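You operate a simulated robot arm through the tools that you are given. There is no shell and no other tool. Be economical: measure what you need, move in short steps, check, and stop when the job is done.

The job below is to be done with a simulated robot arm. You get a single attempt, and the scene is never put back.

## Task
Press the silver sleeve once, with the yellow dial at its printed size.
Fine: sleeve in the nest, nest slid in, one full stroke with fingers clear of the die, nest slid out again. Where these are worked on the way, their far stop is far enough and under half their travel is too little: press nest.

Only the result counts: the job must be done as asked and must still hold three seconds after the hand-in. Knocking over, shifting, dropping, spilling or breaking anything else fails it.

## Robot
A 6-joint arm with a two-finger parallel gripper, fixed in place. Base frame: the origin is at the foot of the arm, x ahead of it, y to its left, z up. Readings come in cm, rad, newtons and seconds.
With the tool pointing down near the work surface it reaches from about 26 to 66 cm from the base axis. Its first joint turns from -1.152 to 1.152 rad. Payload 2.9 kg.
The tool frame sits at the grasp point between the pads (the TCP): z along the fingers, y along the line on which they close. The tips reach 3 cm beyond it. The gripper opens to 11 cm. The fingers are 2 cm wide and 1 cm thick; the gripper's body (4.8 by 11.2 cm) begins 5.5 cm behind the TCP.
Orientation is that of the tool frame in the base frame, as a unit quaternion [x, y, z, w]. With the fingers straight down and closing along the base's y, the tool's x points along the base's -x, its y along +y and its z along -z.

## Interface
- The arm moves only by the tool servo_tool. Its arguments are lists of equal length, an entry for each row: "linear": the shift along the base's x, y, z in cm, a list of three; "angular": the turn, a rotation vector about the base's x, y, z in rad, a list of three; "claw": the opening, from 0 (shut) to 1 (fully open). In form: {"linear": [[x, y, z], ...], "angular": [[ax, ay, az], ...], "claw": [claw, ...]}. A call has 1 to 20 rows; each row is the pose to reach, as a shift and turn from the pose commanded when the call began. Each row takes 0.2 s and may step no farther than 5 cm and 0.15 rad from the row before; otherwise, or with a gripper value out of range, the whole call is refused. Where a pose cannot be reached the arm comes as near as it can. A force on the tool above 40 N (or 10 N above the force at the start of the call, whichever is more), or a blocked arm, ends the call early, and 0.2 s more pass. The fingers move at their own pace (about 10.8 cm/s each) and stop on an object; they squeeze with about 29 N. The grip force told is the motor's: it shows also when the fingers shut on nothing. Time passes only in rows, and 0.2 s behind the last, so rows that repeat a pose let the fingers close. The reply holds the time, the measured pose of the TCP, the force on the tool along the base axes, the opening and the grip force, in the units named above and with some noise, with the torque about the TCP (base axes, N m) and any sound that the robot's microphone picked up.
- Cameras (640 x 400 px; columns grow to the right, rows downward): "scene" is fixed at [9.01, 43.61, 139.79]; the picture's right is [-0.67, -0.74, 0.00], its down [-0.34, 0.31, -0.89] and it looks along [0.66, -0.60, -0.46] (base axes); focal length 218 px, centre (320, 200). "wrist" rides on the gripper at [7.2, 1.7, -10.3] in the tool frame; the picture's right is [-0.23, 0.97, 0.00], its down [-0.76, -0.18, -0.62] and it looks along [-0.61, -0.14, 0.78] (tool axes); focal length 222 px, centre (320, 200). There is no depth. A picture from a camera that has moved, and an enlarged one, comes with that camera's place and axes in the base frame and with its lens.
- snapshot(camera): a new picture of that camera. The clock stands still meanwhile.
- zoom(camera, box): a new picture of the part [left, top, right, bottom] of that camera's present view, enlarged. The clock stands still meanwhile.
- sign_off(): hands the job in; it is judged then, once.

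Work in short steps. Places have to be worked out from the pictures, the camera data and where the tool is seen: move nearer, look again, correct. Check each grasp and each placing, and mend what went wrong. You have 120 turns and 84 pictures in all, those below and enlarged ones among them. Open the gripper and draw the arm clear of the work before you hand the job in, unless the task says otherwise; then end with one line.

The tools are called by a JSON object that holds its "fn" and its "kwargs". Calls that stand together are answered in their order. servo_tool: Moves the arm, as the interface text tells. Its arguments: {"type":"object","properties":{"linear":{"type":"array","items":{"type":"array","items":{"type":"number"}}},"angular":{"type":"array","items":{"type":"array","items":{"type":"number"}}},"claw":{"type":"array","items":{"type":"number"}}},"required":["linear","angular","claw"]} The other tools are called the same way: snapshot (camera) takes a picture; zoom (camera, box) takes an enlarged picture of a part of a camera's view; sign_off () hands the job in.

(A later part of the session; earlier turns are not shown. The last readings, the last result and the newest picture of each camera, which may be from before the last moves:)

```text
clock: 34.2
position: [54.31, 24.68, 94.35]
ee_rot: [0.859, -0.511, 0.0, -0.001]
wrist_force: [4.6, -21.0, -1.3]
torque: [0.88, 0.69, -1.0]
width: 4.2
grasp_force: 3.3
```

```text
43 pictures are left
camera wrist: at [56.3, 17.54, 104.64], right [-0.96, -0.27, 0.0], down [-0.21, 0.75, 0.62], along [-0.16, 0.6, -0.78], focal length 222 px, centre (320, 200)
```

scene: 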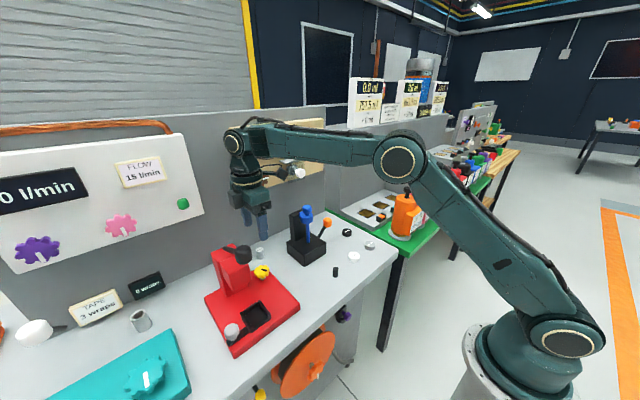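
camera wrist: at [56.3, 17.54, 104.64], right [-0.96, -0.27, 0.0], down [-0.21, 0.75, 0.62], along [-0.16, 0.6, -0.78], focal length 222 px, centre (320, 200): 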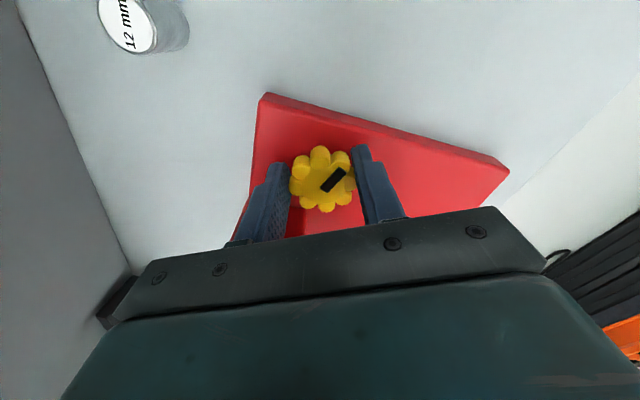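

No sound; the dial is now ≈ 1 rad round, with about 1 N·m resisting. I regrip and turn further to see whether there's an end stop.

{"fn": "servo_tool", "kwargs": {"linear": [[-0.1, 0.1, 0], [-0.1, 0.1, 0], [-0.1, 0.1, 0], [-0.1, 0.1, 0], [-0.1, 0.1, 0], [-0.1, 0.1, 0], [-0.1, 0.1, 0], [-0.1, 0.1, 0], [-0.1, 0.1, 0]], "angular": [[0, 0, 0], [0, 0, -0.1], [0, 0, -0.2], [0, 0, -0.34], [0, 0, -0.48], [0, 0, -0.62], [0, 0, -0.7], [0, 0, -0.7], [0, 0, -0.7]], "claw": [0.65, 0.65, 0.65, 0.65, 0.65, 0.65, 0.65, 0.3, 0.3]}}

{"fn": "snapshot", "kwargs": {"camera": "wrist"}}

{"fn": "servo_tool", "kwargs": {"linear": [[0, 0, 0], [0, 0, 0], [0, 0, 0], [0, 0, 0], [0, 0, 0], [0, 0, 0], [0, 0, 0], [0, 0, 0]], "angular": [[0, 0, 0.1], [0, 0, 0.2], [0, 0, 0.3], [0, 0, 0.4], [0, 0, 0.5], [0, 0, 0.6], [0, 0, 0.7], [0, 0, 0.7]], "claw": [0.3, 0.3, 0.3, 0.3, 0.3, 0.3, 0.3, 0.3]}}

{"fn": "snapshot", "kwargs": {"camera": "wrist"}}

```text
clock: 35.1
position: [53.57, 25.19, 94.5]
ee_rot: [0.807, -0.591, -0.004, 0.003]
wrist_force: [-16.7, -9.4, 5.9]
torque: [1.03, -1.47, 0.68]
width: 7.13
grasp_force: 0.0
stopped in row 4: the force on the tool passed its limit (the readings are from after the stop); the commanded pose is now the measured one
```

```text
42 pictures are left
camera wrist: at [54.34, 17.77, 104.7], right [-1.0, -0.08, 0.01], down [-0.05, 0.78, 0.62], along [-0.06, 0.62, -0.78], focal length 222 px, centre (320, 200)
```

wrist: 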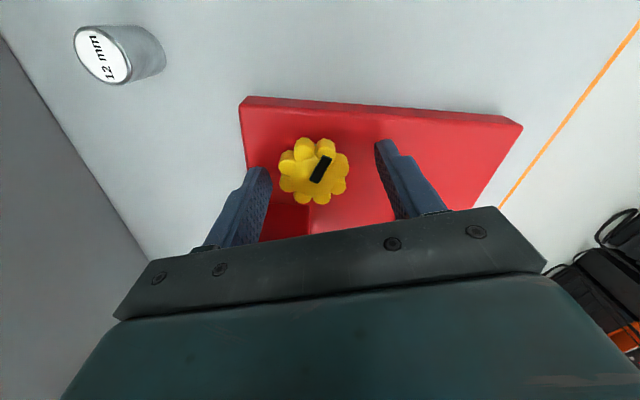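

```text
clock: 35.9
position: [54.14, 24.62, 94.39]
ee_rot: [0.867, -0.498, 0.001, 0.0]
wrist_force: [4.9, -2.6, -2.8]
torque: [0.59, -0.14, -0.26]
width: 3.9
grasp_force: 6.0
stopped in row 3: the force on the tool passed its limit (the readings are from after the stop); the commanded pose is now the measured one
```

```text
41 pictures are left
camera wrist: at [56.5, 17.49, 104.69], right [-0.95, -0.3, 0.0], down [-0.23, 0.75, 0.62], along [-0.18, 0.59, -0.78], focal length 222 px, centre (320, 200)
```

wrist: 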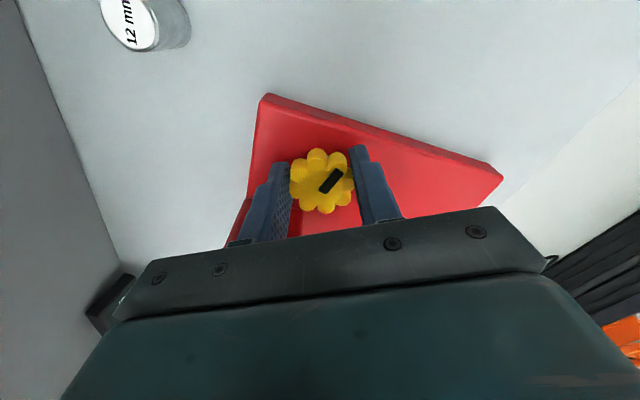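

The dial now points ≈ 68° round with no click. I release, lift and look once more at all readouts from high up.

{"fn": "servo_tool", "kwargs": {"linear": [[0, 0, 0], [0, 0, 0], [0, 0, 4], [0, 0, 8], [0, 0, 12], [0, 0, 15]], "angular": [[0, 0, 0], [0, 0, 0], [0, 0, 0], [0, 0, 0], [0, 0, -0.14], [0, 0, -0.28]], "claw": [0.65, 0.65, 0.65, 0.65, 0.65, 0.8]}}

{"fn": "servo_tool", "kwargs": {"linear": [[-2, -2, 2], [-4, -4, 4], [-6, -6, 6], [-8, -8, 8], [-10, -8, 10], [-12, -8, 12], [-14, -8, 14], [-16, -7, 16], [-18, -6, 18], [-20, -5, 20], [-22, -5, 22], [-23.4, -5, 22], [-23.4, -5, 22]], "angular": [[0, 0, -0.14], [0, 0, -0.28], [0, 0, -0.42], [0, 0, -0.56], [0, 0, -0.7], [0, 0, -0.84], [0, 0, -0.98], [0, 0, -1.12], [0, 0, -1.26], [0, 0, -1.4], [0, 0, -1.54], [0, 0, -1.68], [0, 0, -1.82]], "claw": [0.8, 1, 1, 1, 1, 1, 1, 1, 1, 1, 1, 1, 1]}}

{"fn": "zoom", "kwargs": {"camera": "wrist", "box": [230, 60, 450, 240]}}

{"fn": "snapshot", "kwargs": {"camera": "scene"}}

```text
clock: 37.3
position: [54.19, 24.8, 109.29]
ee_rot: [0.791, -0.612, 0.0, 0.001]
wrist_force: [-0.2, 0.2, -0.2]
torque: [0.04, 0.05, 0.01]
width: 8.79
grasp_force: 0.0
```

```text
clock: 40.1
position: [30.78, 19.64, 131.54]
ee_rot: [-0.001, 1.0, 0.001, -0.002]
wrist_force: [-0.7, 0.1, -0.6]
torque: [0.0, 0.0, -0.01]
width: 11.01
grasp_force: 0.2
```

```text
2.22 times, centred on (340, 150) of wrist
camera zoom: at [23.66, 21.3, 141.77], right [0.23, 0.97, 0.0], down [0.76, -0.18, 0.62], along [0.6, -0.14, -0.78], focal length 494 px, centre (276, 311)
```

zoom: 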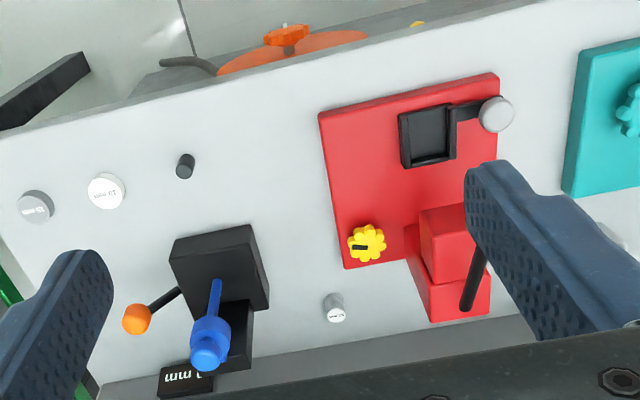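

```text
39 pictures are left
```

scene: 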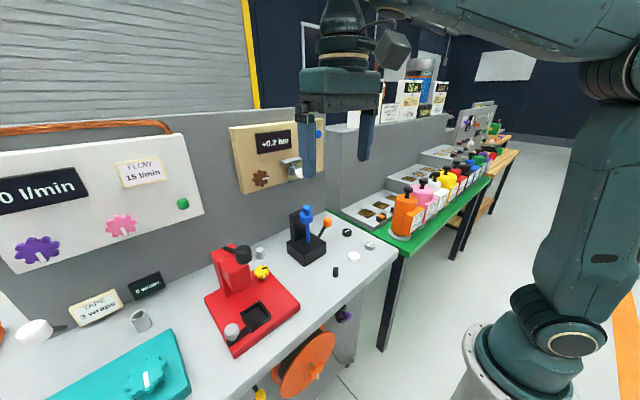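

The pointer now lies about 90° round. I zoom hard on the dial, the display, and the nest.

{"fn": "zoom", "kwargs": {"camera": "wrist", "box": [337, 155, 385, 185]}}

{"fn": "zoom", "kwargs": {"camera": "wrist", "box": [260, 215, 308, 245]}}

```text
13.33 times, centred on (361, 170) of wrist
camera zoom: at [23.66, 21.3, 141.77], right [0.23, 0.97, 0.0], down [0.76, -0.18, 0.62], along [0.6, -0.14, -0.78], focal length 2962 px, centre (-227, 600)
```

zoom: 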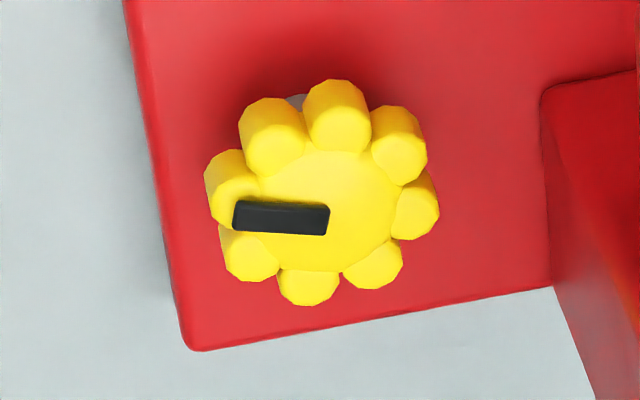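

```text
13.33 times, centred on (284, 230) of wrist
camera zoom: at [23.66, 21.3, 141.77], right [0.23, 0.97, 0.0], down [0.76, -0.18, 0.62], along [0.6, -0.14, -0.78], focal length 2962 px, centre (800, -200)
```

zoom: 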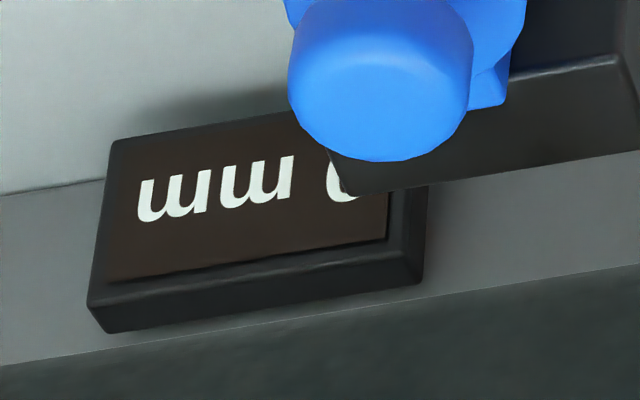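

No change on the display with counter-clockwise turning. Readouts often rise clockwise, so I return to the dial and turn it clockwise past its start.

{"fn": "servo_tool", "kwargs": {"linear": [[0, -4, 0], [0, -8.9, 0]], "angular": [[0, 0, 0], [0, 0, 0]], "claw": [1, 1]}}

{"fn": "servo_tool", "kwargs": {"linear": [[2, 1, -2], [4, 2, -4], [6, 3, -7], [8, 4, -10], [10, 5, -13], [12, 6, -16], [14, 7, -18], [16, 8.5, -20], [18, 10, -22], [20, 12, -22], [21.5, 13.2, -22], [23.3, 14, -22], [23.3, 14, -22], [23.3, 14, -26], [23.3, 14, -30], [23.3, 14, -34], [23.3, 14, -37]], "angular": [[0, 0, 0.143], [0, 0, 0.286], [0, 0, 0.429], [0, 0, 0.572], [0, 0, 0.715], [0, 0, 0.858], [0, 0, 1.0], [0, 0, 1.143], [0, 0, 1.286], [0, 0, 1.43], [0, 0, 1.571], [0, 0, 1.711], [0, 0, 1.851], [0, 0, 1.981], [0, 0, 1.981], [0, 0, 1.981], [0, 0, 1.981]], "claw": [1, 1, 1, 1, 1, 1, 1, 1, 0.8, 0.7, 0.65, 0.65, 0.65, 0.65, 0.65, 0.65, 0.65]}}

```text
clock: 40.7
position: [30.69, 10.97, 131.24]
ee_rot: [-0.002, 1.0, 0.002, -0.002]
wrist_force: [0.2, -0.4, -0.6]
torque: [-0.02, -0.01, -0.02]
width: 11.01
grasp_force: 0.0
```

```text
clock: 44.3
position: [53.87, 24.61, 94.44]
ee_rot: [0.838, -0.546, 0.001, 0.001]
wrist_force: [1.0, 0.3, 0.6]
torque: [-0.05, -0.03, 0.04]
width: 7.17
grasp_force: 0.0
```

I'm around the dial at yaw +0.42. Grip, turn clockwise 0.84, open and swing back.

{"fn": "servo_tool", "kwargs": {"linear": [[0.2, 0.1, 0], [0.2, 0.1, 0], [0.2, 0.1, 0], [0.2, 0.1, 0], [0.2, 0.1, 0], [0.2, 0.1, 0], [0.2, 0.1, 0], [0.2, 0.1, 0], [0.2, 0.1, 0], [0.2, 0.1, 0]], "angular": [[0, 0, 0], [0, 0, 0], [0, 0, -0.1], [0, 0, -0.2], [0, 0, -0.3], [0, 0, -0.4], [0, 0, -0.5], [0, 0, -0.6], [0, 0, -0.7], [0, 0, -0.8]], "claw": [0.35, 0.35, 0.35, 0.35, 0.35, 0.35, 0.35, 0.35, 0.35, 0.35]}}

{"fn": "snapshot", "kwargs": {"camera": "wrist"}}

```text
clock: 45.1
position: [53.59, 24.77, 94.26]
ee_rot: [0.81, -0.586, -0.003, 0.006]
wrist_force: [-20.0, -12.7, 4.0]
torque: [1.78, -3.35, 1.58]
width: 4.6
grasp_force: 7.5
stopped in row 4: the force on the tool passed its limit (the readings are from after the stop); the commanded pose is now the measured one
```

```text
36 pictures are left
camera wrist: at [54.61, 17.41, 104.59], right [-1.0, -0.09, 0.01], down [-0.06, 0.78, 0.62], along [-0.07, 0.62, -0.79], focal length 222 px, centre (320, 200)
```

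wrist: 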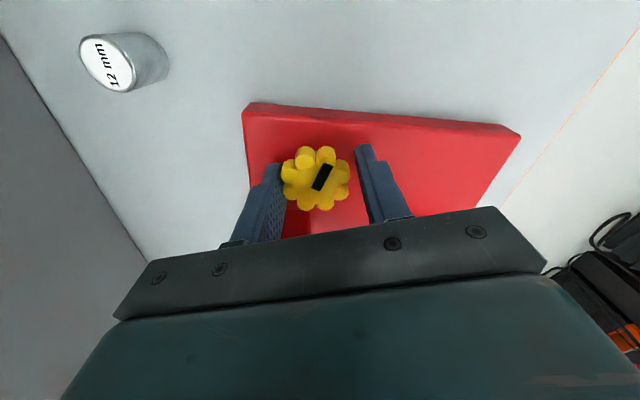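

The grip was not closed squarely when the turn began. I reopen, centre at (54.2, 24.8), close longer and turn slower.

{"fn": "servo_tool", "kwargs": {"linear": [[0, 0, 0], [0.6, 0, 0.2], [0.6, 0, 0.2], [0.6, 0, 0.2], [0.6, 0, 0.2], [0.6, 0, 0.2]], "angular": [[0, 0, 0], [0, 0, 0], [0, 0, 0.12], [0, 0, 0.12], [0, 0, 0.12], [0, 0, 0.12]], "claw": [0.65, 0.65, 0.65, 0.3, 0.3, 0.3]}}

{"fn": "servo_tool", "kwargs": {"linear": [[0, 0, 0], [0, 0, 0], [0, 0, 0], [0, 0, 0], [0, 0, 0], [0, 0, 0], [0, 0, 0], [0, 0, 0], [0, 0, 0], [0, 0, 0]], "angular": [[0, 0, -0.07], [0, 0, -0.14], [0, 0, -0.21], [0, 0, -0.28], [0, 0, -0.35], [0, 0, -0.42], [0, 0, -0.49], [0, 0, -0.56], [0, 0, -0.63], [0, 0, -0.7]], "claw": [0.3, 0.3, 0.3, 0.3, 0.3, 0.3, 0.3, 0.3, 0.3, 0.3]}}

{"fn": "snapshot", "kwargs": {"camera": "wrist"}}

```text
clock: 45.7
position: [53.66, 24.81, 94.39]
ee_rot: [0.811, -0.584, -0.006, 0.011]
wrist_force: [-14.6, -9.0, 7.2]
torque: [1.08, -1.34, 0.7]
width: 7.15
grasp_force: 0.0
stopped in row 2: the force on the tool passed its limit (the readings are from after the stop); the commanded pose is now the measured one
```

```text
clock: 46.0
position: [53.55, 24.71, 94.25]
ee_rot: [0.804, -0.594, -0.007, 0.011]
wrist_force: [-21.5, -16.2, 0.9]
torque: [2.47, -5.56, 2.48]
width: 5.03
grasp_force: 17.0
stopped in row 1: the force on the tool passed its limit (the readings are from after the stop); the commanded pose is now the measured one
```

```text
35 pictures are left
camera wrist: at [54.39, 17.42, 104.6], right [-1.0, -0.07, 0.03], down [-0.04, 0.79, 0.62], along [-0.06, 0.62, -0.79], focal length 222 px, centre (320, 200)
```

wrist: 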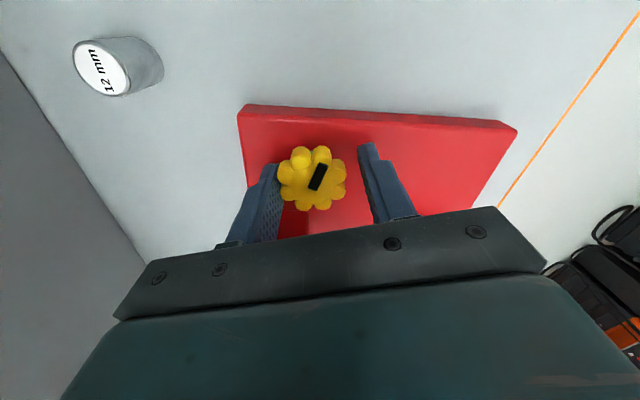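

The force and torque (acting high up on the hand) suggest the hand touches the press column when turned. I open, lift, tilt the hand's top away (toward −y) by 0.2 rad and regrip.

{"fn": "servo_tool", "kwargs": {"linear": [[0, 0, 0], [0, -0.1, 2], [0, -0.2, 5]], "angular": [[0, 0, 0], [0, 0, 0], [0, 0, 0]], "claw": [0.65, 0.65, 0.65]}}

```text
clock: 46.8
position: [53.64, 24.72, 99.37]
ee_rot: [0.802, -0.598, -0.006, 0.01]
wrist_force: [0.1, -0.6, 0.3]
torque: [-0.01, -0.01, 0.0]
width: 7.17
grasp_force: 0.0
```

{"fn": "servo_tool", "kwargs": {"linear": [[0.3, 0, 0], [0.5, 0, 0], [0.5, 0.1, -2.5], [0.5, 0.1, -4.7], [0.5, 0.1, -4.7], [0.5, 0.1, -4.7], [0.5, 0.1, -4.7], [0.5, 0.1, -4.7]], "angular": [[0.1, 0, 0], [0.2, 0, 0], [0.2, 0, 0], [0.2, 0, 0], [0.2, 0, 0], [0.2, 0, 0], [0.2, 0, 0], [0.2, 0, 0]], "claw": [0.65, 0.65, 0.65, 0.65, 0.5, 0.3, 0.3, 0.3]}}

{"fn": "snapshot", "kwargs": {"camera": "wrist"}}

```text
clock: 48.6
position: [54.13, 24.73, 94.42]
ee_rot: [0.799, -0.593, -0.067, -0.068]
wrist_force: [-1.2, -0.1, -0.8]
torque: [0.33, 1.09, 0.03]
width: 3.99
grasp_force: 44.9
```

```text
34 pictures are left
camera wrist: at [54.86, 15.41, 103.02], right [-1.0, -0.07, 0.01], down [-0.03, 0.65, 0.76], along [-0.06, 0.76, -0.65], focal length 222 px, centre (320, 200)
```

wrist: 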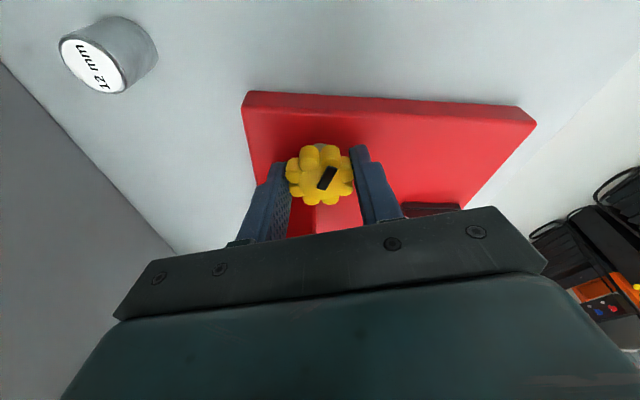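

Now a clean, full grip with no side force. I turn clockwise.

{"fn": "servo_tool", "kwargs": {"linear": [[0, 0, 0], [0, 0, 0], [0, 0, 0], [0, 0, 0], [0, 0, 0], [0, 0, 0], [0, 0, 0], [0, 0, 0]], "angular": [[0, 0, -0.1], [0, 0, -0.2], [0, 0, -0.3], [0, 0, -0.4], [0, 0, -0.5], [0, 0, -0.6], [0, 0, -0.7], [0, 0, -0.7]], "claw": [0.3, 0.3, 0.3, 0.3, 0.3, 0.3, 0.3, 0.3]}}

{"fn": "snapshot", "kwargs": {"camera": "wrist"}}

```text
clock: 50.4
position: [53.8, 24.77, 94.36]
ee_rot: [-0.547, 0.832, 0.041, 0.083]
wrist_force: [-19.1, 2.1, -12.1]
torque: [0.66, 1.22, 0.02]
width: 3.99
grasp_force: 44.6
```

```text
33 pictures are left
camera wrist: at [48.56, 17.19, 103.09], right [-0.81, 0.59, 0.02], down [0.4, 0.52, 0.76], along [0.44, 0.62, -0.65], focal length 222 px, centre (320, 200)
```

wrist: 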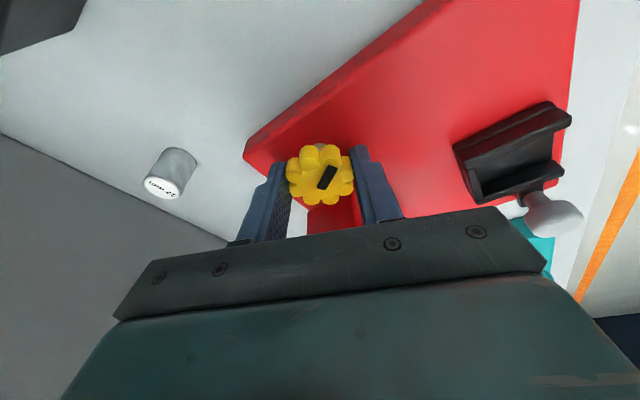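

It turns well. Another clockwise stroke: open, swing back, close, turn.

{"fn": "servo_tool", "kwargs": {"linear": [[0, 0, 0], [0, 0, 0], [0, 0, 0], [0, 0, 0], [0, 0, 0], [0, 0, 0], [0, 0, 0], [0, 0, 0], [0, 0, 0], [0, 0, 0], [0, 0, 0], [0, 0, 0], [0, 0, 0], [0, 0, 0], [0, 0, 0], [0, 0, 0], [0, 0, 0], [0, 0, 0], [0, 0, 0]], "angular": [[0, 0, 0], [0, 0, 0], [0, 0, 0.12], [0, 0, 0.24], [0, 0, 0.36], [0, 0, 0.48], [0, 0, 0.6], [0, 0, 0.7], [0, 0, 0.7], [0, 0, 0.7], [0, 0, 0.7], [0, 0, 0.6], [0, 0, 0.5], [0, 0, 0.4], [0, 0, 0.3], [0, 0, 0.2], [0, 0, 0.1], [0, 0, 0], [0, 0, 0]], "claw": [0.65, 0.65, 0.65, 0.65, 0.65, 0.65, 0.65, 0.65, 0.3, 0.3, 0.3, 0.3, 0.3, 0.3, 0.3, 0.3, 0.3, 0.3, 0.3]}}

{"fn": "servo_tool", "kwargs": {"linear": [[0, 0, 0], [0, 0, 0], [0, 0, 0], [0, 0, 0], [0, 0, 0], [0, 0, 0], [0, 0, 0], [0, 0, 0], [0, 0, 0], [0, 0, 0], [0, 0, 0], [0, 0, 0], [0, 0, 0], [0, 0, 0], [0, 0, 0], [0, 0, 0], [0, 0, 0], [0, 0, 0], [0, 0, 0]], "angular": [[0, 0, 0], [0, 0, 0], [0, 0, 0.12], [0, 0, 0.24], [0, 0, 0.36], [0, 0, 0.48], [0, 0, 0.6], [0, 0, 0.7], [0, 0, 0.7], [0, 0, 0.7], [0, 0, 0.7], [0, 0, 0.6], [0, 0, 0.5], [0, 0, 0.4], [0, 0, 0.3], [0, 0, 0.2], [0, 0, 0.1], [0, 0, 0], [0, 0, 0]], "claw": [0.65, 0.65, 0.65, 0.65, 0.65, 0.65, 0.65, 0.65, 0.3, 0.3, 0.3, 0.3, 0.3, 0.3, 0.3, 0.3, 0.3, 0.3, 0.3]}}

{"fn": "snapshot", "kwargs": {"camera": "wrist"}}

```text
clock: 54.4
position: [53.97, 24.87, 94.47]
ee_rot: [-0.547, 0.832, 0.04, 0.085]
wrist_force: [-18.9, 4.3, -0.5]
torque: [-0.08, 0.54, 0.13]
width: 4.24
grasp_force: 8.8
```

```text
clock: 58.4
position: [53.96, 24.79, 94.5]
ee_rot: [-0.548, 0.831, 0.039, 0.085]
wrist_force: [-19.9, 3.5, 0.9]
torque: [-0.12, 0.6, 0.21]
width: 4.25
grasp_force: 9.3
```

```text
32 pictures are left
camera wrist: at [48.67, 17.24, 103.16], right [-0.81, 0.59, 0.01], down [0.4, 0.52, 0.76], along [0.44, 0.62, -0.65], focal length 222 px, centre (320, 200)
```

wrist: 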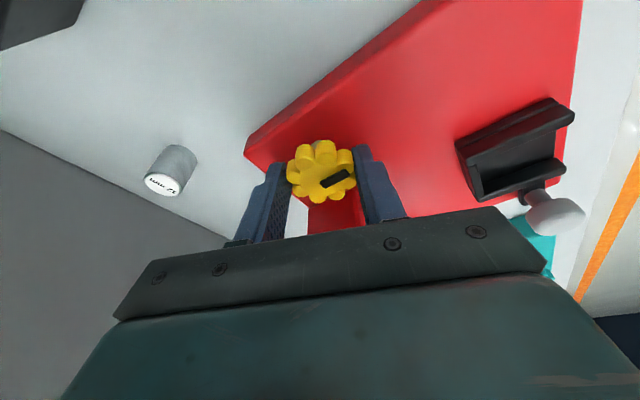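

The pointer is back near the front (≈ −5°), so strokes slipped; maybe it's an end stop. I try once more with a firmer squeeze.

{"fn": "servo_tool", "kwargs": {"linear": [[0, 0, 0], [0, 0, 0], [0, 0, 0], [0, 0, 0], [0, 0, 0], [0, 0, 0], [0, 0, 0], [0, 0, 0], [0, 0, 0], [0, 0, 0], [0, 0, 0], [0, 0, 0], [0, 0, 0], [0, 0, 0], [0, 0, 0], [0, 0, 0]], "angular": [[0, 0, 0], [0, 0, 0], [0, 0, 0.12], [0, 0, 0.24], [0, 0, 0.36], [0, 0, 0.48], [0, 0, 0.48], [0, 0, 0.48], [0, 0, 0.48], [0, 0, 0.4], [0, 0, 0.32], [0, 0, 0.24], [0, 0, 0.16], [0, 0, 0.08], [0, 0, 0], [0, 0, 0]], "claw": [0.65, 0.65, 0.65, 0.65, 0.65, 0.65, 0, 0, 0, 0, 0, 0, 0, 0, 0, 0]}}

{"fn": "snapshot", "kwargs": {"camera": "wrist"}}

```text
clock: 61.8
position: [53.83, 24.77, 94.41]
ee_rot: [-0.548, 0.831, 0.04, 0.083]
wrist_force: [-25.9, 3.7, 0.7]
torque: [-0.11, 1.51, 0.88]
width: 3.97
grasp_force: 44.8
```

```text
31 pictures are left
camera wrist: at [48.61, 17.19, 103.17], right [-0.81, 0.59, 0.02], down [0.4, 0.52, 0.76], along [0.44, 0.62, -0.65], focal length 222 px, centre (320, 200)
```

wrist: 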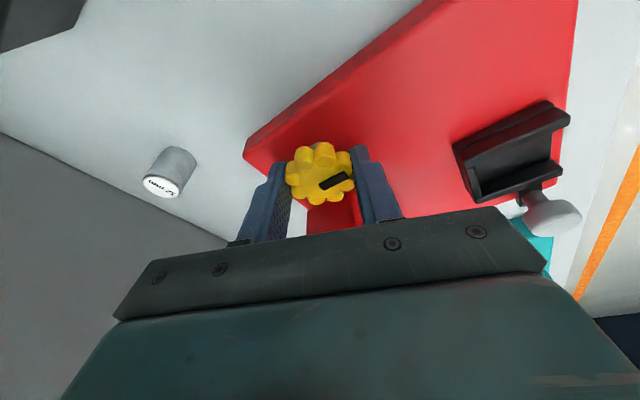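

With a full squeeze it won't go further clockwise: the start pointer position is the clockwise end stop. So the range runs counter-clockwise; I turn that way firmly to find its extent.

{"fn": "servo_tool", "kwargs": {"linear": [[0, 0, 0], [0, 0, 0], [0, 0, 0], [0, 0, 0], [0, 0, 0], [0, 0, 0], [0, 0, 0], [0, 0, 0], [0, 0, 0]], "angular": [[0, 0, 0.09], [0, 0, 0.18], [0, 0, 0.27], [0, 0, 0.36], [0, 0, 0.45], [0, 0, 0.54], [0, 0, 0.63], [0, 0, 0.72], [0, 0, 0.72]], "claw": [0, 0, 0, 0, 0, 0, 0, 0, 0]}}

{"fn": "servo_tool", "kwargs": {"linear": [[0, 0, 0], [0, 0, 0], [0, 0, 0], [0, 0, 0], [0, 0, 0], [0, 0, 0], [0, 0, 0], [0, 0, 0], [0, 0, 0], [0, 0, 0], [0, 0, 0], [0, 0, 0], [0, 0, 0], [0, 0, 0], [0, 0, 0], [0, 0, 0], [0, 0, 0], [0, 0, 0], [0, 0, 0]], "angular": [[0, 0, 0], [0, 0, 0], [0, 0, -0.12], [0, 0, -0.24], [0, 0, -0.36], [0, 0, -0.48], [0, 0, -0.6], [0, 0, -0.72], [0, 0, -0.72], [0, 0, -0.72], [0, 0, -0.72], [0, 0, -0.62], [0, 0, -0.52], [0, 0, -0.42], [0, 0, -0.32], [0, 0, -0.22], [0, 0, -0.12], [0, 0, -0.02], [0, 0, -0.02]], "claw": [0.65, 0.65, 0.65, 0.65, 0.65, 0.65, 0.65, 0.65, 0, 0, 0, 0, 0, 0, 0, 0, 0, 0, 0]}}

{"fn": "snapshot", "kwargs": {"camera": "wrist"}}

```text
clock: 63.8
position: [54.09, 24.67, 94.47]
ee_rot: [0.806, -0.585, -0.068, -0.066]
wrist_force: [-11.2, 7.0, -15.2]
torque: [-0.61, 0.73, 0.04]
width: 3.99
grasp_force: 45.0
```

```text
clock: 67.8
position: [53.99, 24.89, 94.41]
ee_rot: [0.799, -0.593, -0.067, -0.069]
wrist_force: [-18.1, 11.9, -5.2]
torque: [-0.29, 0.88, 0.02]
width: 3.99
grasp_force: 45.2
```

```text
30 pictures are left
camera wrist: at [54.85, 15.53, 103.09], right [-1.0, -0.07, 0.01], down [-0.03, 0.65, 0.76], along [-0.06, 0.76, -0.65], focal length 222 px, centre (320, 200)
```

wrist: 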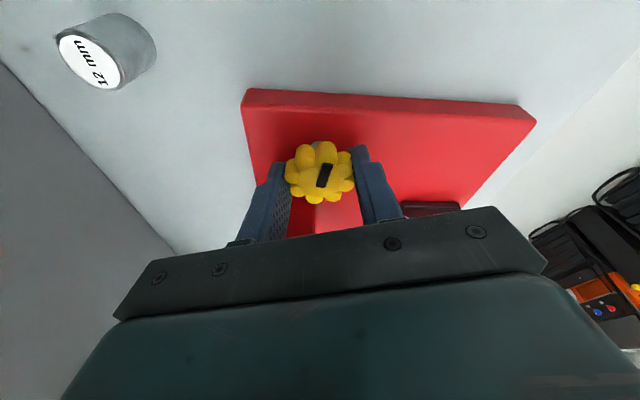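

Now at ≈ 81°, turning freely, no stop yet. I keep going with two more strokes.

{"fn": "servo_tool", "kwargs": {"linear": [[0, 0, 0], [0, 0, 0], [0, 0, 0], [0, 0, 0], [0, 0, 0], [0, 0, 0], [0, 0, 0], [0, 0, 0], [0, 0, 0], [0, 0, 0], [0, 0, 0], [0, 0, 0], [0, 0, 0], [0, 0, 0], [0, 0, 0], [0, 0, 0], [0, 0, 0], [0, 0, 0], [0, 0, 0]], "angular": [[0, 0, 0], [0, 0, 0], [0, 0, -0.12], [0, 0, -0.24], [0, 0, -0.36], [0, 0, -0.48], [0, 0, -0.6], [0, 0, -0.7], [0, 0, -0.7], [0, 0, -0.7], [0, 0, -0.7], [0, 0, -0.6], [0, 0, -0.5], [0, 0, -0.4], [0, 0, -0.3], [0, 0, -0.2], [0, 0, -0.1], [0, 0, 0], [0, 0, 0]], "claw": [0.65, 0.65, 0.65, 0.65, 0.65, 0.65, 0.65, 0.65, 0, 0, 0, 0, 0, 0, 0, 0, 0, 0, 0]}}

{"fn": "servo_tool", "kwargs": {"linear": [[0, 0, 0], [0, 0, 0], [0, 0, 0], [0, 0, 0], [0, 0, 0], [0, 0, 0], [0, 0, 0], [0, 0, 0], [0, 0, 0], [0, 0, 0], [0, 0, 0], [0, 0, 0], [0, 0, 0], [0, 0, 0], [0, 0, 0], [0, 0, 0], [0, 0, 0], [0, 0, 0], [0, 0, 0]], "angular": [[0, 0, 0], [0, 0, 0], [0, 0, -0.12], [0, 0, -0.24], [0, 0, -0.36], [0, 0, -0.48], [0, 0, -0.6], [0, 0, -0.7], [0, 0, -0.7], [0, 0, -0.7], [0, 0, -0.7], [0, 0, -0.6], [0, 0, -0.5], [0, 0, -0.4], [0, 0, -0.3], [0, 0, -0.2], [0, 0, -0.1], [0, 0, 0], [0, 0, 0]], "claw": [0.65, 0.65, 0.65, 0.65, 0.65, 0.65, 0.65, 0.65, 0, 0, 0, 0, 0, 0, 0, 0, 0, 0, 0]}}

{"fn": "snapshot", "kwargs": {"camera": "wrist"}}

{"fn": "zoom", "kwargs": {"camera": "scene", "box": [190, 220, 310, 360]}}

```text
clock: 71.8
position: [54.01, 24.68, 94.57]
ee_rot: [0.799, -0.593, -0.067, -0.069]
wrist_force: [-18.6, -0.8, 7.4]
torque: [-0.03, 1.32, -0.65]
width: 3.93
grasp_force: 45.6
```

```text
clock: 75.8
position: [54.1, 24.55, 94.61]
ee_rot: [0.799, -0.594, -0.067, -0.068]
wrist_force: [-17.5, -1.6, 7.1]
torque: [-0.11, 1.18, -0.8]
width: 3.91
grasp_force: 44.7
```

```text
29 pictures are left
camera wrist: at [54.86, 15.29, 103.23], right [-1.0, -0.06, 0.01], down [-0.03, 0.65, 0.76], along [-0.06, 0.76, -0.65], focal length 222 px, centre (320, 200)
```

wrist: 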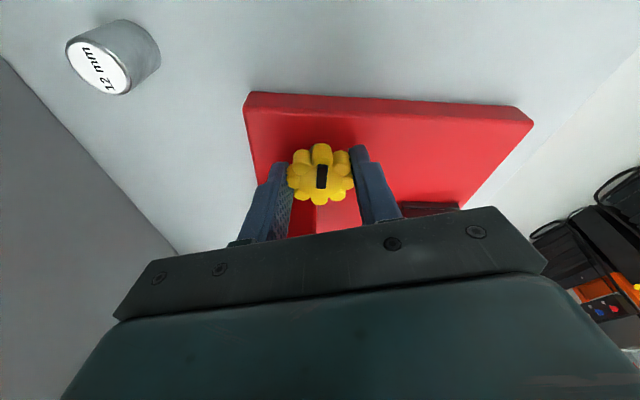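

```text
2.86 times, centred on (250, 290) of scene
camera zoom: at [8.96, 43.6, 139.79], right [-0.67, -0.74, 0.0], down [-0.34, 0.31, -0.89], along [0.66, -0.6, -0.46], focal length 622 px, centre (520, -57)
```

zoom: 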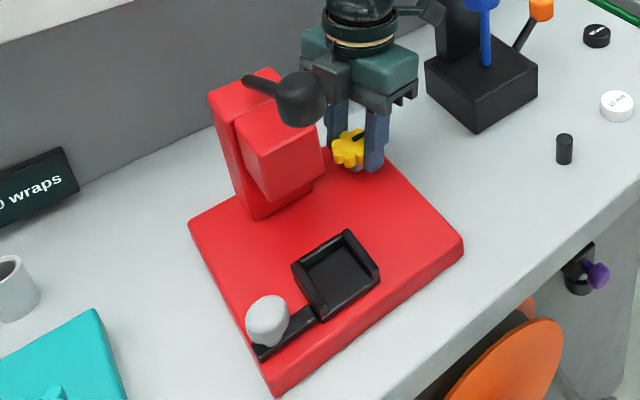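

It stops at ≈ 92°: the range is about 90°, front to right. I let go and read the display fully from the earlier good viewpoint, now with the dial at its far end.

{"fn": "servo_tool", "kwargs": {"linear": [[0, 0, 0], [0, 0, 0], [0, -0.5, 4], [0, -1, 8], [0, -1.5, 12], [0, -2, 15]], "angular": [[0, 0, 0], [0, 0, 0], [0, 0, 0], [0, 0, 0], [-0.1, 0, 0], [-0.2, 0, 0]], "claw": [0.65, 0.65, 0.65, 0.65, 0.65, 0.8]}}

{"fn": "servo_tool", "kwargs": {"linear": [[-2, -2, 2], [-4, -4, 4], [-6, -6, 6], [-8, -8, 8], [-10, -9.5, 10], [-12, -11, 12], [-14, -12, 14], [-16, -12, 16], [-18, -12, 18], [-20, -12, 20], [-22, -12, 22], [-23.4, -12, 22], [-23.4, -12, 22]], "angular": [[0, 0, -0.14], [0, 0, -0.28], [0, 0, -0.42], [0, 0, -0.56], [0, 0, -0.7], [0, 0, -0.84], [0, 0, -0.98], [0, 0, -1.12], [0, 0, -1.26], [0, 0, -1.4], [0, 0, -1.54], [0, 0, -1.68], [0, 0, -1.82]], "claw": [0.8, 1, 1, 1, 1, 1, 1, 1, 1, 1, 1, 1, 1]}}

{"fn": "zoom", "kwargs": {"camera": "wrist", "box": [280, 140, 420, 230]}}

```text
clock: 77.2
position: [54.23, 22.72, 109.39]
ee_rot: [0.802, -0.597, -0.008, 0.012]
wrist_force: [0.2, 0.2, -0.1]
torque: [0.04, -0.03, 0.01]
width: 8.79
grasp_force: 0.1
```

```text
clock: 80.0
position: [30.7, 10.84, 131.5]
ee_rot: [-0.02, 1.0, 0.014, -0.002]
wrist_force: [0.4, -0.3, -0.8]
torque: [-0.01, 0.03, 0.01]
width: 11.0
grasp_force: 0.1
out of reach, approached as far as the arm can: row 7, 8
```

```text
4.44 times, centred on (350, 185) of wrist
camera zoom: at [23.49, 11.88, 141.82], right [0.19, 0.98, 0.03], down [0.77, -0.17, 0.62], along [0.61, -0.1, -0.79], focal length 987 px, centre (187, 267)
```

zoom: 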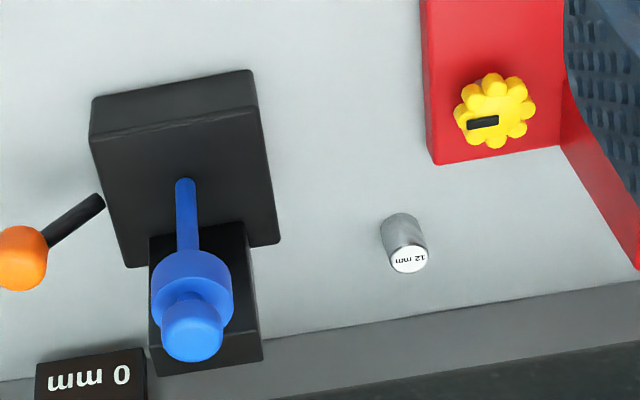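

Still 0 mm: that display is the stand's. I inspect the press's front and side faces closely for printing.

{"fn": "zoom", "kwargs": {"camera": "scene", "box": [220, 290, 310, 360]}}

{"fn": "zoom", "kwargs": {"camera": "scene", "box": [200, 235, 280, 300]}}

```text
5.71 times, centred on (265, 325) of scene
camera zoom: at [9.01, 43.61, 139.79], right [-0.67, -0.74, 0.0], down [-0.34, 0.31, -0.89], along [0.66, -0.6, -0.46], focal length 1244 px, centre (634, -514)
```

zoom: 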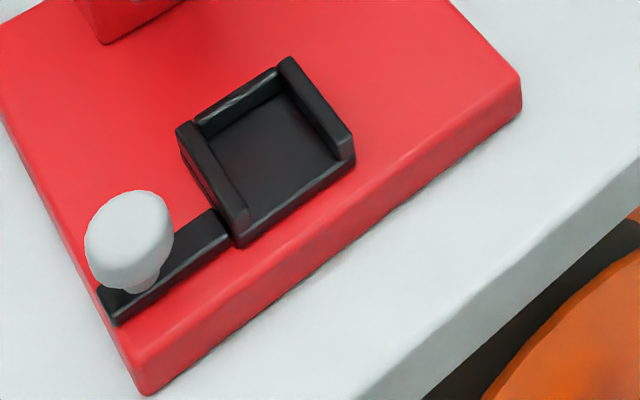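

```text
6.15 times, centred on (240, 268) of scene
camera zoom: at [9.01, 43.61, 139.79], right [-0.67, -0.74, 0.0], down [-0.34, 0.31, -0.89], along [0.66, -0.6, -0.46], focal length 1340 px, centre (812, -215)
```

zoom: 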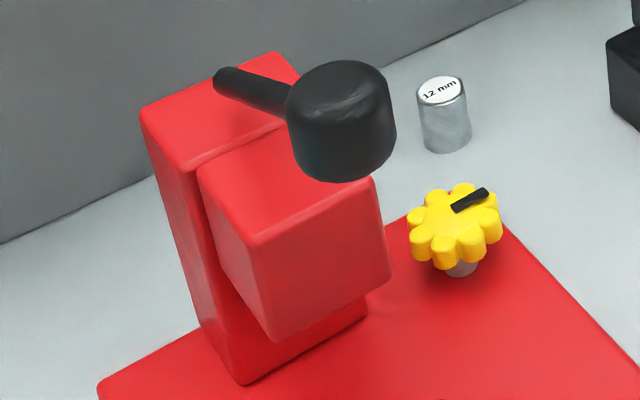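

No printing on those faces. I check the bench front, the teal panel and the remaining surroundings for a press readout.

{"fn": "zoom", "kwargs": {"camera": "scene", "box": [240, 280, 380, 400]}}

{"fn": "zoom", "kwargs": {"camera": "scene", "box": [0, 130, 210, 270]}}

{"fn": "snapshot", "kwargs": {"camera": "wrist"}}

```text
3.33 times, centred on (310, 340) of scene
camera zoom: at [9.01, 43.61, 139.79], right [-0.67, -0.74, 0.0], down [-0.34, 0.31, -0.89], along [0.66, -0.6, -0.46], focal length 726 px, centre (353, -267)
```

zoom: 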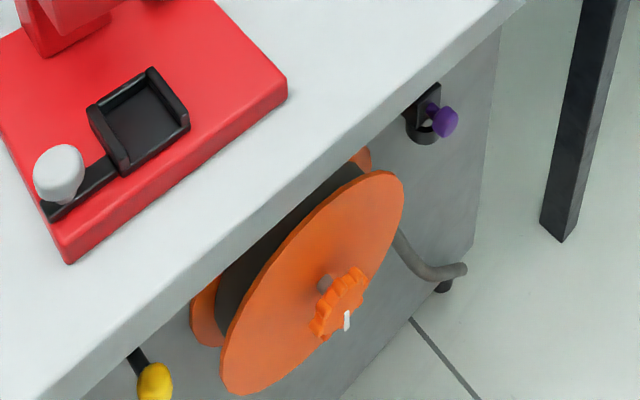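

```text
2.86 times, centred on (105, 200) of scene
camera zoom: at [9.01, 43.61, 139.79], right [-0.67, -0.74, 0.0], down [-0.34, 0.31, -0.89], along [0.66, -0.6, -0.46], focal length 622 px, centre (934, 200)
```

zoom: 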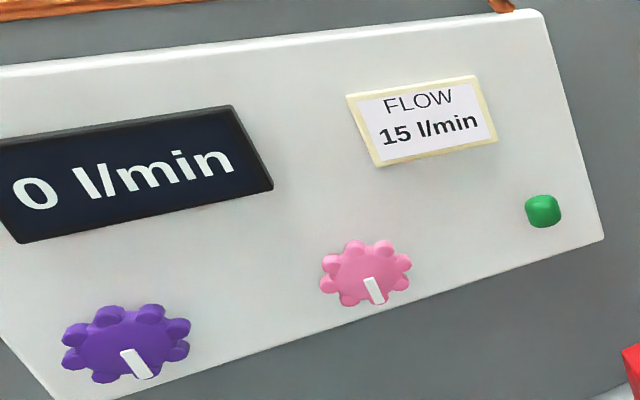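

```text
22 pictures are left
camera wrist: at [23.49, 11.88, 141.82], right [0.19, 0.98, 0.03], down [0.77, -0.17, 0.62], along [0.61, -0.1, -0.79], focal length 222 px, centre (320, 200)
```

wrist: 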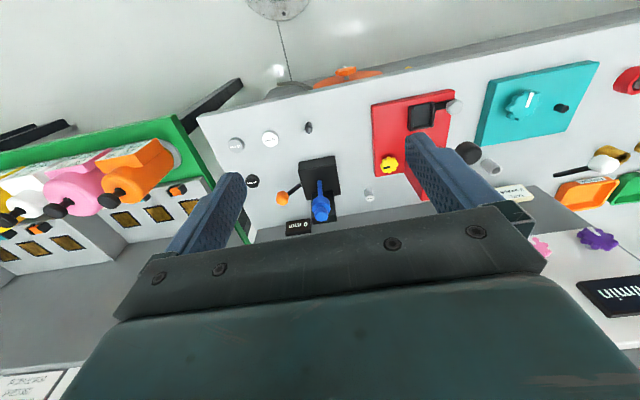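

No readout exists in view. I'll feel for detents: go back on the dial (tilted grip) and turn it clockwise in fine steps while watching torque.

{"fn": "servo_tool", "kwargs": {"linear": [[2, 1, -2], [4, 2, -4], [6, 3, -7], [8, 4, -10], [10, 5, -13], [12, 6, -16], [14, 7, -18], [16, 8.5, -20], [18, 10, -22], [20, 12, -22], [21.5, 13.2, -22], [23.3, 13.9, -22], [23.3, 13.9, -22], [23.3, 13.9, -22]], "angular": [[0, 0, 0.143], [0, 0, 0.286], [0, 0, 0.429], [0, 0, 0.572], [0, 0, 0.715], [0, 0, 0.858], [0, 0, 1.0], [0, 0, 1.143], [0, 0, 1.286], [0, 0, 1.43], [0, 0, 1.571], [0, 0, 1.711], [0, 0, 1.81], [0, 0, 1.81]], "claw": [1, 1, 1, 1, 1, 1, 1, 1, 0.8, 0.7, 0.65, 0.65, 0.65, 0.65]}}

{"fn": "servo_tool", "kwargs": {"linear": [[0, 0, -4], [0, 0, -8], [0, 0, -11], [0, 0, -11]], "angular": [[0.06, 0, 0], [0.12, 0, 0], [0.18, 0, 0], [0.18, 0, 0]], "claw": [0.65, 0.65, 0.65, 0.65]}}

```text
clock: 83.0
position: [54.05, 24.75, 109.58]
ee_rot: [0.799, -0.601, -0.007, 0.01]
wrist_force: [0.3, 0.3, -0.8]
torque: [0.03, 0.01, -0.01]
width: 7.13
grasp_force: 0.1
out of reach, approached as far as the arm can: row 4, 5, 6, 7, 8, 9
```

```text
clock: 84.0
position: [58.41, 21.94, 99.17]
ee_rot: [0.797, -0.598, -0.062, -0.06]
wrist_force: [-0.4, 0.2, -0.2]
torque: [0.01, 0.0, -0.03]
width: 7.14
grasp_force: 0.1
out of reach, approached as far as the arm can: row 2, 3, 4
```

Wrong arm branch again (entered with slight tilt). I lift, go back to the start pose and level the tool there.

{"fn": "servo_tool", "kwargs": {"linear": [[0, 0, 4], [0, 0, 8], [-2, 1, 11], [-4, 2, 13]], "angular": [[0, 0, 0], [-0.06, 0, 0], [-0.12, 0, 0], [-0.18, 0, 0]], "claw": [0.65, 0.65, 0.65, 0.65]}}

{"fn": "servo_tool", "kwargs": {"linear": [[-2, -1, 2], [-4, -2, 4], [-6, -3, 6], [-8, -4, 8], [-10, -4, 10], [-12, -4, 12], [-14, -4, 14], [-16, -4, 16], [-18, -4, 17.5], [-20, -3.5, 17.5], [-21.4, -3.3, 17.5], [-21.4, -3.3, 17.5], [-21.4, -3.3, 17.5]], "angular": [[0, 0, -0.143], [0, 0, -0.286], [0, 0, -0.429], [0, 0, -0.572], [0, 0, -0.715], [0, 0, -0.858], [0, 0, -1.0], [0, 0, -1.143], [0, 0, -1.286], [0, 0, -1.43], [0, 0, -1.571], [0, 0, -1.711], [0, 0, -1.84]], "claw": [1, 1, 1, 1, 1, 1, 1, 1, 1, 1, 1, 1, 1]}}

```text
clock: 85.0
position: [54.67, 23.69, 111.87]
ee_rot: [0.798, -0.602, -0.01, 0.009]
wrist_force: [-0.2, 0.5, -0.3]
torque: [-0.02, -0.07, -0.01]
width: 7.16
grasp_force: 0.0
out of reach, approached as far as the arm can: row 4
```

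```text
clock: 87.8
position: [33.34, 20.38, 129.39]
ee_rot: [-0.005, 1.0, 0.015, -0.001]
wrist_force: [0.8, 0.1, 0.3]
torque: [0.01, -0.01, 0.01]
width: 11.0
grasp_force: 0.0
```

{"fn": "servo_tool", "kwargs": {"linear": [[-1, -4, 1], [-2.7, -8, 2], [-2.7, -9.6, 2.2], [-2.7, -9.6, 2.2]], "angular": [[-0.03, 0, 0], [-0.03, 0, 0], [-0.03, 0, 0], [-0.03, 0, 0]], "claw": [1, 1, 1, 1]}}

{"fn": "servo_tool", "kwargs": {"linear": [[2, 1, -2], [4, 2, -4], [6, 3, -7], [8, 4, -10], [10, 5, -13], [12, 6, -16], [14, 7, -18], [16, 8.5, -20], [18, 10, -22], [20, 12, -22], [23.4, 13.9, -22]], "angular": [[0, 0, 0.143], [0, 0, 0.286], [0, 0, 0.429], [0, 0, 0.572], [0, 0, 0.715], [0, 0, 0.858], [0, 0, 1.0], [0, 0, 1.143], [0, 0, 1.286], [0, 0, 1.43], [0, 0, 1.571]], "claw": [1, 1, 1, 1, 1, 1, 1, 1, 0.8, 0.7, 0.65]}}

```text
clock: 88.8
position: [30.53, 10.75, 131.84]
ee_rot: [-0.006, 1.0, -0.002, -0.001]
wrist_force: [0.1, -1.0, 0.1]
torque: [0.0, 0.05, 0.03]
width: 10.99
grasp_force: 0.0
```

```text
clock: 91.2
position: [54.05, 24.58, 109.51]
ee_rot: [0.712, -0.702, 0.002, -0.001]
wrist_force: [0.2, -0.5, -1.0]
torque: [0.02, 0.01, 0.0]
width: 7.14
grasp_force: 0.1
```

Good branch. I descend with a 0.2 tilt and yaw +0.28 and grip firmly.

{"fn": "servo_tool", "kwargs": {"linear": [[0, 0.1, -4], [0, 0.1, -8], [0, 0.1, -12], [0, 0.1, -15.1], [0, 0.1, -15.1], [0, 0.1, -15.1], [0, 0.1, -15.1]], "angular": [[0.07, 0, 0.09], [0.14, 0, 0.19], [0.2, 0, 0.28], [0.2, 0, 0.28], [0.2, 0, 0.28], [0.2, 0, 0.28], [0.2, 0, 0.28]], "claw": [0.65, 0.65, 0.65, 0.65, 0, 0, 0]}}

{"fn": "servo_tool", "kwargs": {"linear": [[0, 0, 0]], "angular": [[0, 0, -0.06]], "claw": [0]}}

{"fn": "servo_tool", "kwargs": {"linear": [[0, 0, 0]], "angular": [[0, 0, -0.06]], "claw": [0]}}

{"fn": "servo_tool", "kwargs": {"linear": [[0, 0, 0]], "angular": [[0, 0, -0.06]], "claw": [0]}}

{"fn": "servo_tool", "kwargs": {"linear": [[0, 0, 0]], "angular": [[0, 0, -0.06]], "claw": [0]}}

{"fn": "servo_tool", "kwargs": {"linear": [[0, 0, 0]], "angular": [[0, 0, -0.06]], "claw": [0]}}

{"fn": "servo_tool", "kwargs": {"linear": [[0, 0, 0]], "angular": [[0, 0, -0.06]], "claw": [0]}}

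{"fn": "servo_tool", "kwargs": {"linear": [[0, 0, 0]], "angular": [[0, 0, -0.06]], "claw": [0]}}

{"fn": "servo_tool", "kwargs": {"linear": [[0, 0, 0]], "angular": [[0, 0, -0.06]], "claw": [0]}}

{"fn": "servo_tool", "kwargs": {"linear": [[0, 0, 0]], "angular": [[0, 0, -0.06]], "claw": [0]}}

{"fn": "servo_tool", "kwargs": {"linear": [[0, 0, 0]], "angular": [[0, 0, -0.06]], "claw": [0]}}

{"fn": "servo_tool", "kwargs": {"linear": [[0, 0, 0]], "angular": [[0, 0, -0.06]], "claw": [0]}}

{"fn": "snapshot", "kwargs": {"camera": "wrist"}}

```text
clock: 92.8
position: [54.05, 24.74, 94.52]
ee_rot: [0.799, -0.593, -0.069, -0.069]
wrist_force: [-13.4, -4.1, 1.9]
torque: [0.15, 1.26, 0.03]
width: 3.9
grasp_force: 45.3
```

```text
clock: 93.2
position: [54.01, 24.71, 94.52]
ee_rot: [0.78, -0.618, -0.067, -0.072]
wrist_force: [-12.1, -4.6, -2.4]
torque: [0.29, 1.33, 0.04]
width: 3.92
grasp_force: 45.4
```

```text
clock: 93.6
position: [53.95, 24.7, 94.6]
ee_rot: [0.761, -0.641, -0.064, -0.074]
wrist_force: [-12.3, -5.8, -8.8]
torque: [0.16, 0.98, 0.05]
width: 3.91
grasp_force: 44.7
```

```text
clock: 94.0
position: [54.0, 24.78, 94.52]
ee_rot: [0.741, -0.664, -0.062, -0.076]
wrist_force: [-9.1, -6.5, -12.4]
torque: [-0.05, 1.28, 0.05]
width: 3.88
grasp_force: 45.0
```

```text
clock: 94.4
position: [53.96, 24.84, 94.44]
ee_rot: [0.721, -0.686, -0.059, -0.077]
wrist_force: [-5.3, -7.7, -14.8]
torque: [-0.5, 1.14, 0.01]
width: 3.9
grasp_force: 45.2
```

```text
clock: 94.8
position: [54.03, 24.68, 94.53]
ee_rot: [-0.7, 0.707, 0.056, 0.078]
wrist_force: [-6.0, -10.3, -19.6]
torque: [0.45, 1.12, 0.01]
width: 3.89
grasp_force: 45.5
```

```text
clock: 95.2
position: [53.82, 24.84, 94.44]
ee_rot: [-0.679, 0.728, 0.055, 0.08]
wrist_force: [-5.0, -10.9, -18.5]
torque: [-0.11, 1.15, 0.0]
width: 3.88
grasp_force: 44.8
```

```text
clock: 95.6
position: [53.83, 24.86, 94.59]
ee_rot: [-0.657, 0.748, 0.053, 0.081]
wrist_force: [-3.7, -13.4, -18.0]
torque: [0.35, 1.13, 0.05]
width: 3.93
grasp_force: 45.0
```

```text
clock: 96.0
position: [53.87, 24.81, 94.56]
ee_rot: [-0.634, 0.767, 0.05, 0.082]
wrist_force: [-6.6, -14.9, -18.5]
torque: [0.46, 1.11, 0.02]
width: 3.89
grasp_force: 44.6
```

```text
clock: 96.4
position: [53.83, 24.87, 94.59]
ee_rot: [-0.611, 0.786, 0.047, 0.083]
wrist_force: [-8.4, -12.3, -15.3]
torque: [-0.19, 1.42, 0.01]
width: 3.89
grasp_force: 45.3
```

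```text
clock: 96.8
position: [53.86, 24.76, 94.49]
ee_rot: [-0.588, 0.803, 0.045, 0.085]
wrist_force: [-6.5, -8.9, -14.5]
torque: [-0.58, 1.55, 0.03]
width: 3.9
grasp_force: 44.9
```

```text
clock: 97.2
position: [53.81, 24.82, 94.48]
ee_rot: [-0.562, 0.821, 0.041, 0.087]
wrist_force: [-7.0, -7.9, -15.8]
torque: [-0.17, 1.49, 0.02]
width: 3.89
grasp_force: 44.9
```

```text
21 pictures are left
camera wrist: at [48.81, 17.02, 103.15], right [-0.83, 0.56, 0.02], down [0.37, 0.53, 0.76], along [0.42, 0.64, -0.65], focal length 222 px, centre (320, 200)
```

wrist: 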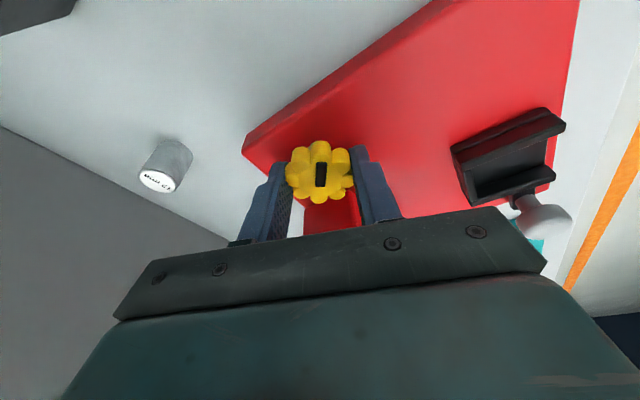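

The torque is flat (no detents), so the dial is continuous, now ≈ 0.66 rad back from the far stop. I open, rise a little and look very closely at the dial for fine print.

{"fn": "servo_tool", "kwargs": {"linear": [[0, 0, 0], [0, 0, 0], [0, -0.3, 3], [0, -0.5, 6]], "angular": [[0, 0, 0], [0, 0, 0], [0, 0, 0.1], [0, 0, 0.2]], "claw": [0.65, 0.65, 0.7, 0.8]}}

{"fn": "zoom", "kwargs": {"camera": "wrist", "box": [256, 80, 384, 180]}}

```text
clock: 98.2
position: [54.0, 24.22, 100.65]
ee_rot: [-0.643, 0.76, 0.051, 0.085]
wrist_force: [-0.2, 0.2, -0.9]
torque: [-0.01, 0.0, 0.01]
width: 8.81
grasp_force: 0.0
```

```text
4.00 times, centred on (320, 130) of wrist
camera zoom: at [50.54, 15.57, 109.18], right [-0.92, 0.38, 0.01], down [0.26, 0.59, 0.76], along [0.29, 0.71, -0.64], focal length 888 px, centre (320, 480)
```

zoom: 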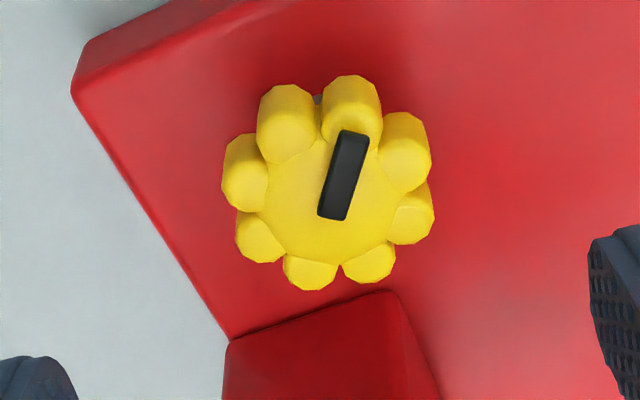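

Nothing printed at all. I leave the dial for now (≈ 0.6 of its travel) and test the sleeve handling: the lever overhangs the nest, so I'll carry the sleeve with the hand leaning toward −y by ≈ 0.7. I move above the sleeve with that lean.

{"fn": "servo_tool", "kwargs": {"linear": [[1, -1, 3], [3, -2.5, 5], [5.5, -4, 5], [8, -5.5, 5], [10.6, -7, 4]], "angular": [[0.1, 0, 0], [0.2, 0, 0], [0.3, 0, 0], [0.4, 0, 0], [0.5, 0, 0]], "claw": [0.8, 0.8, 0.7, 0.6, 0.6]}}

{"fn": "snapshot", "kwargs": {"camera": "wrist"}}

```text
clock: 99.2
position: [60.71, 19.12, 104.83]
ee_rot: [-0.622, 0.731, 0.202, 0.196]
wrist_force: [-14.8, -3.3, 0.3]
torque: [0.19, -1.18, -0.61]
width: 6.58
grasp_force: 0.0
out of reach, approached as far as the arm can: row 4, 5
stopped in row 5: the force on the tool passed its limit (the readings are from after the stop); the commanded pose is now the measured one
```

```text
19 pictures are left
camera wrist: at [57.65, 7.79, 109.56], right [-0.93, 0.33, 0.17], down [0.27, 0.27, 0.92], along [0.26, 0.9, -0.34], focal length 222 px, centre (320, 200)
```

wrist: 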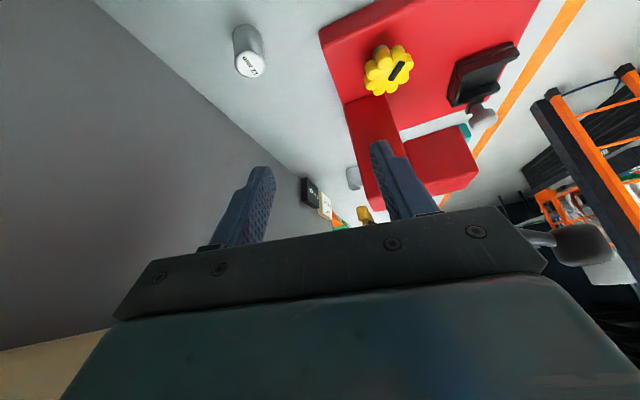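

The hand touched the wall panel by leaning to −y near the wall; I back out along −x first, then un-lean.

{"fn": "servo_tool", "kwargs": {"linear": [[-2, 0, 0], [-4, -0.5, 1], [-7, -1, 3], [-10, -1.5, 6], [-13, -2, 10], [-16, -2, 14]], "angular": [[0, 0, 0], [0, 0, 0], [-0.14, 0, 0], [-0.28, 0, 0], [-0.42, 0, 0], [-0.55, 0, 0]], "claw": [0.6, 0.6, 0.6, 0.6, 0.6, 0.6]}}

{"fn": "snapshot", "kwargs": {"camera": "scene"}}

```text
refused: row 5 steps farther than a row can; nothing moved
```

```text
18 pictures are left
```

scene: 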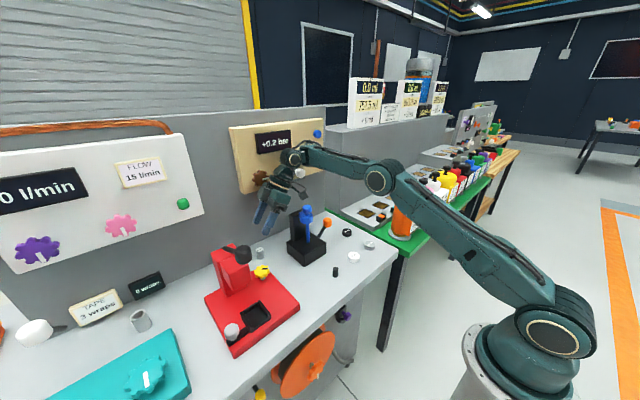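

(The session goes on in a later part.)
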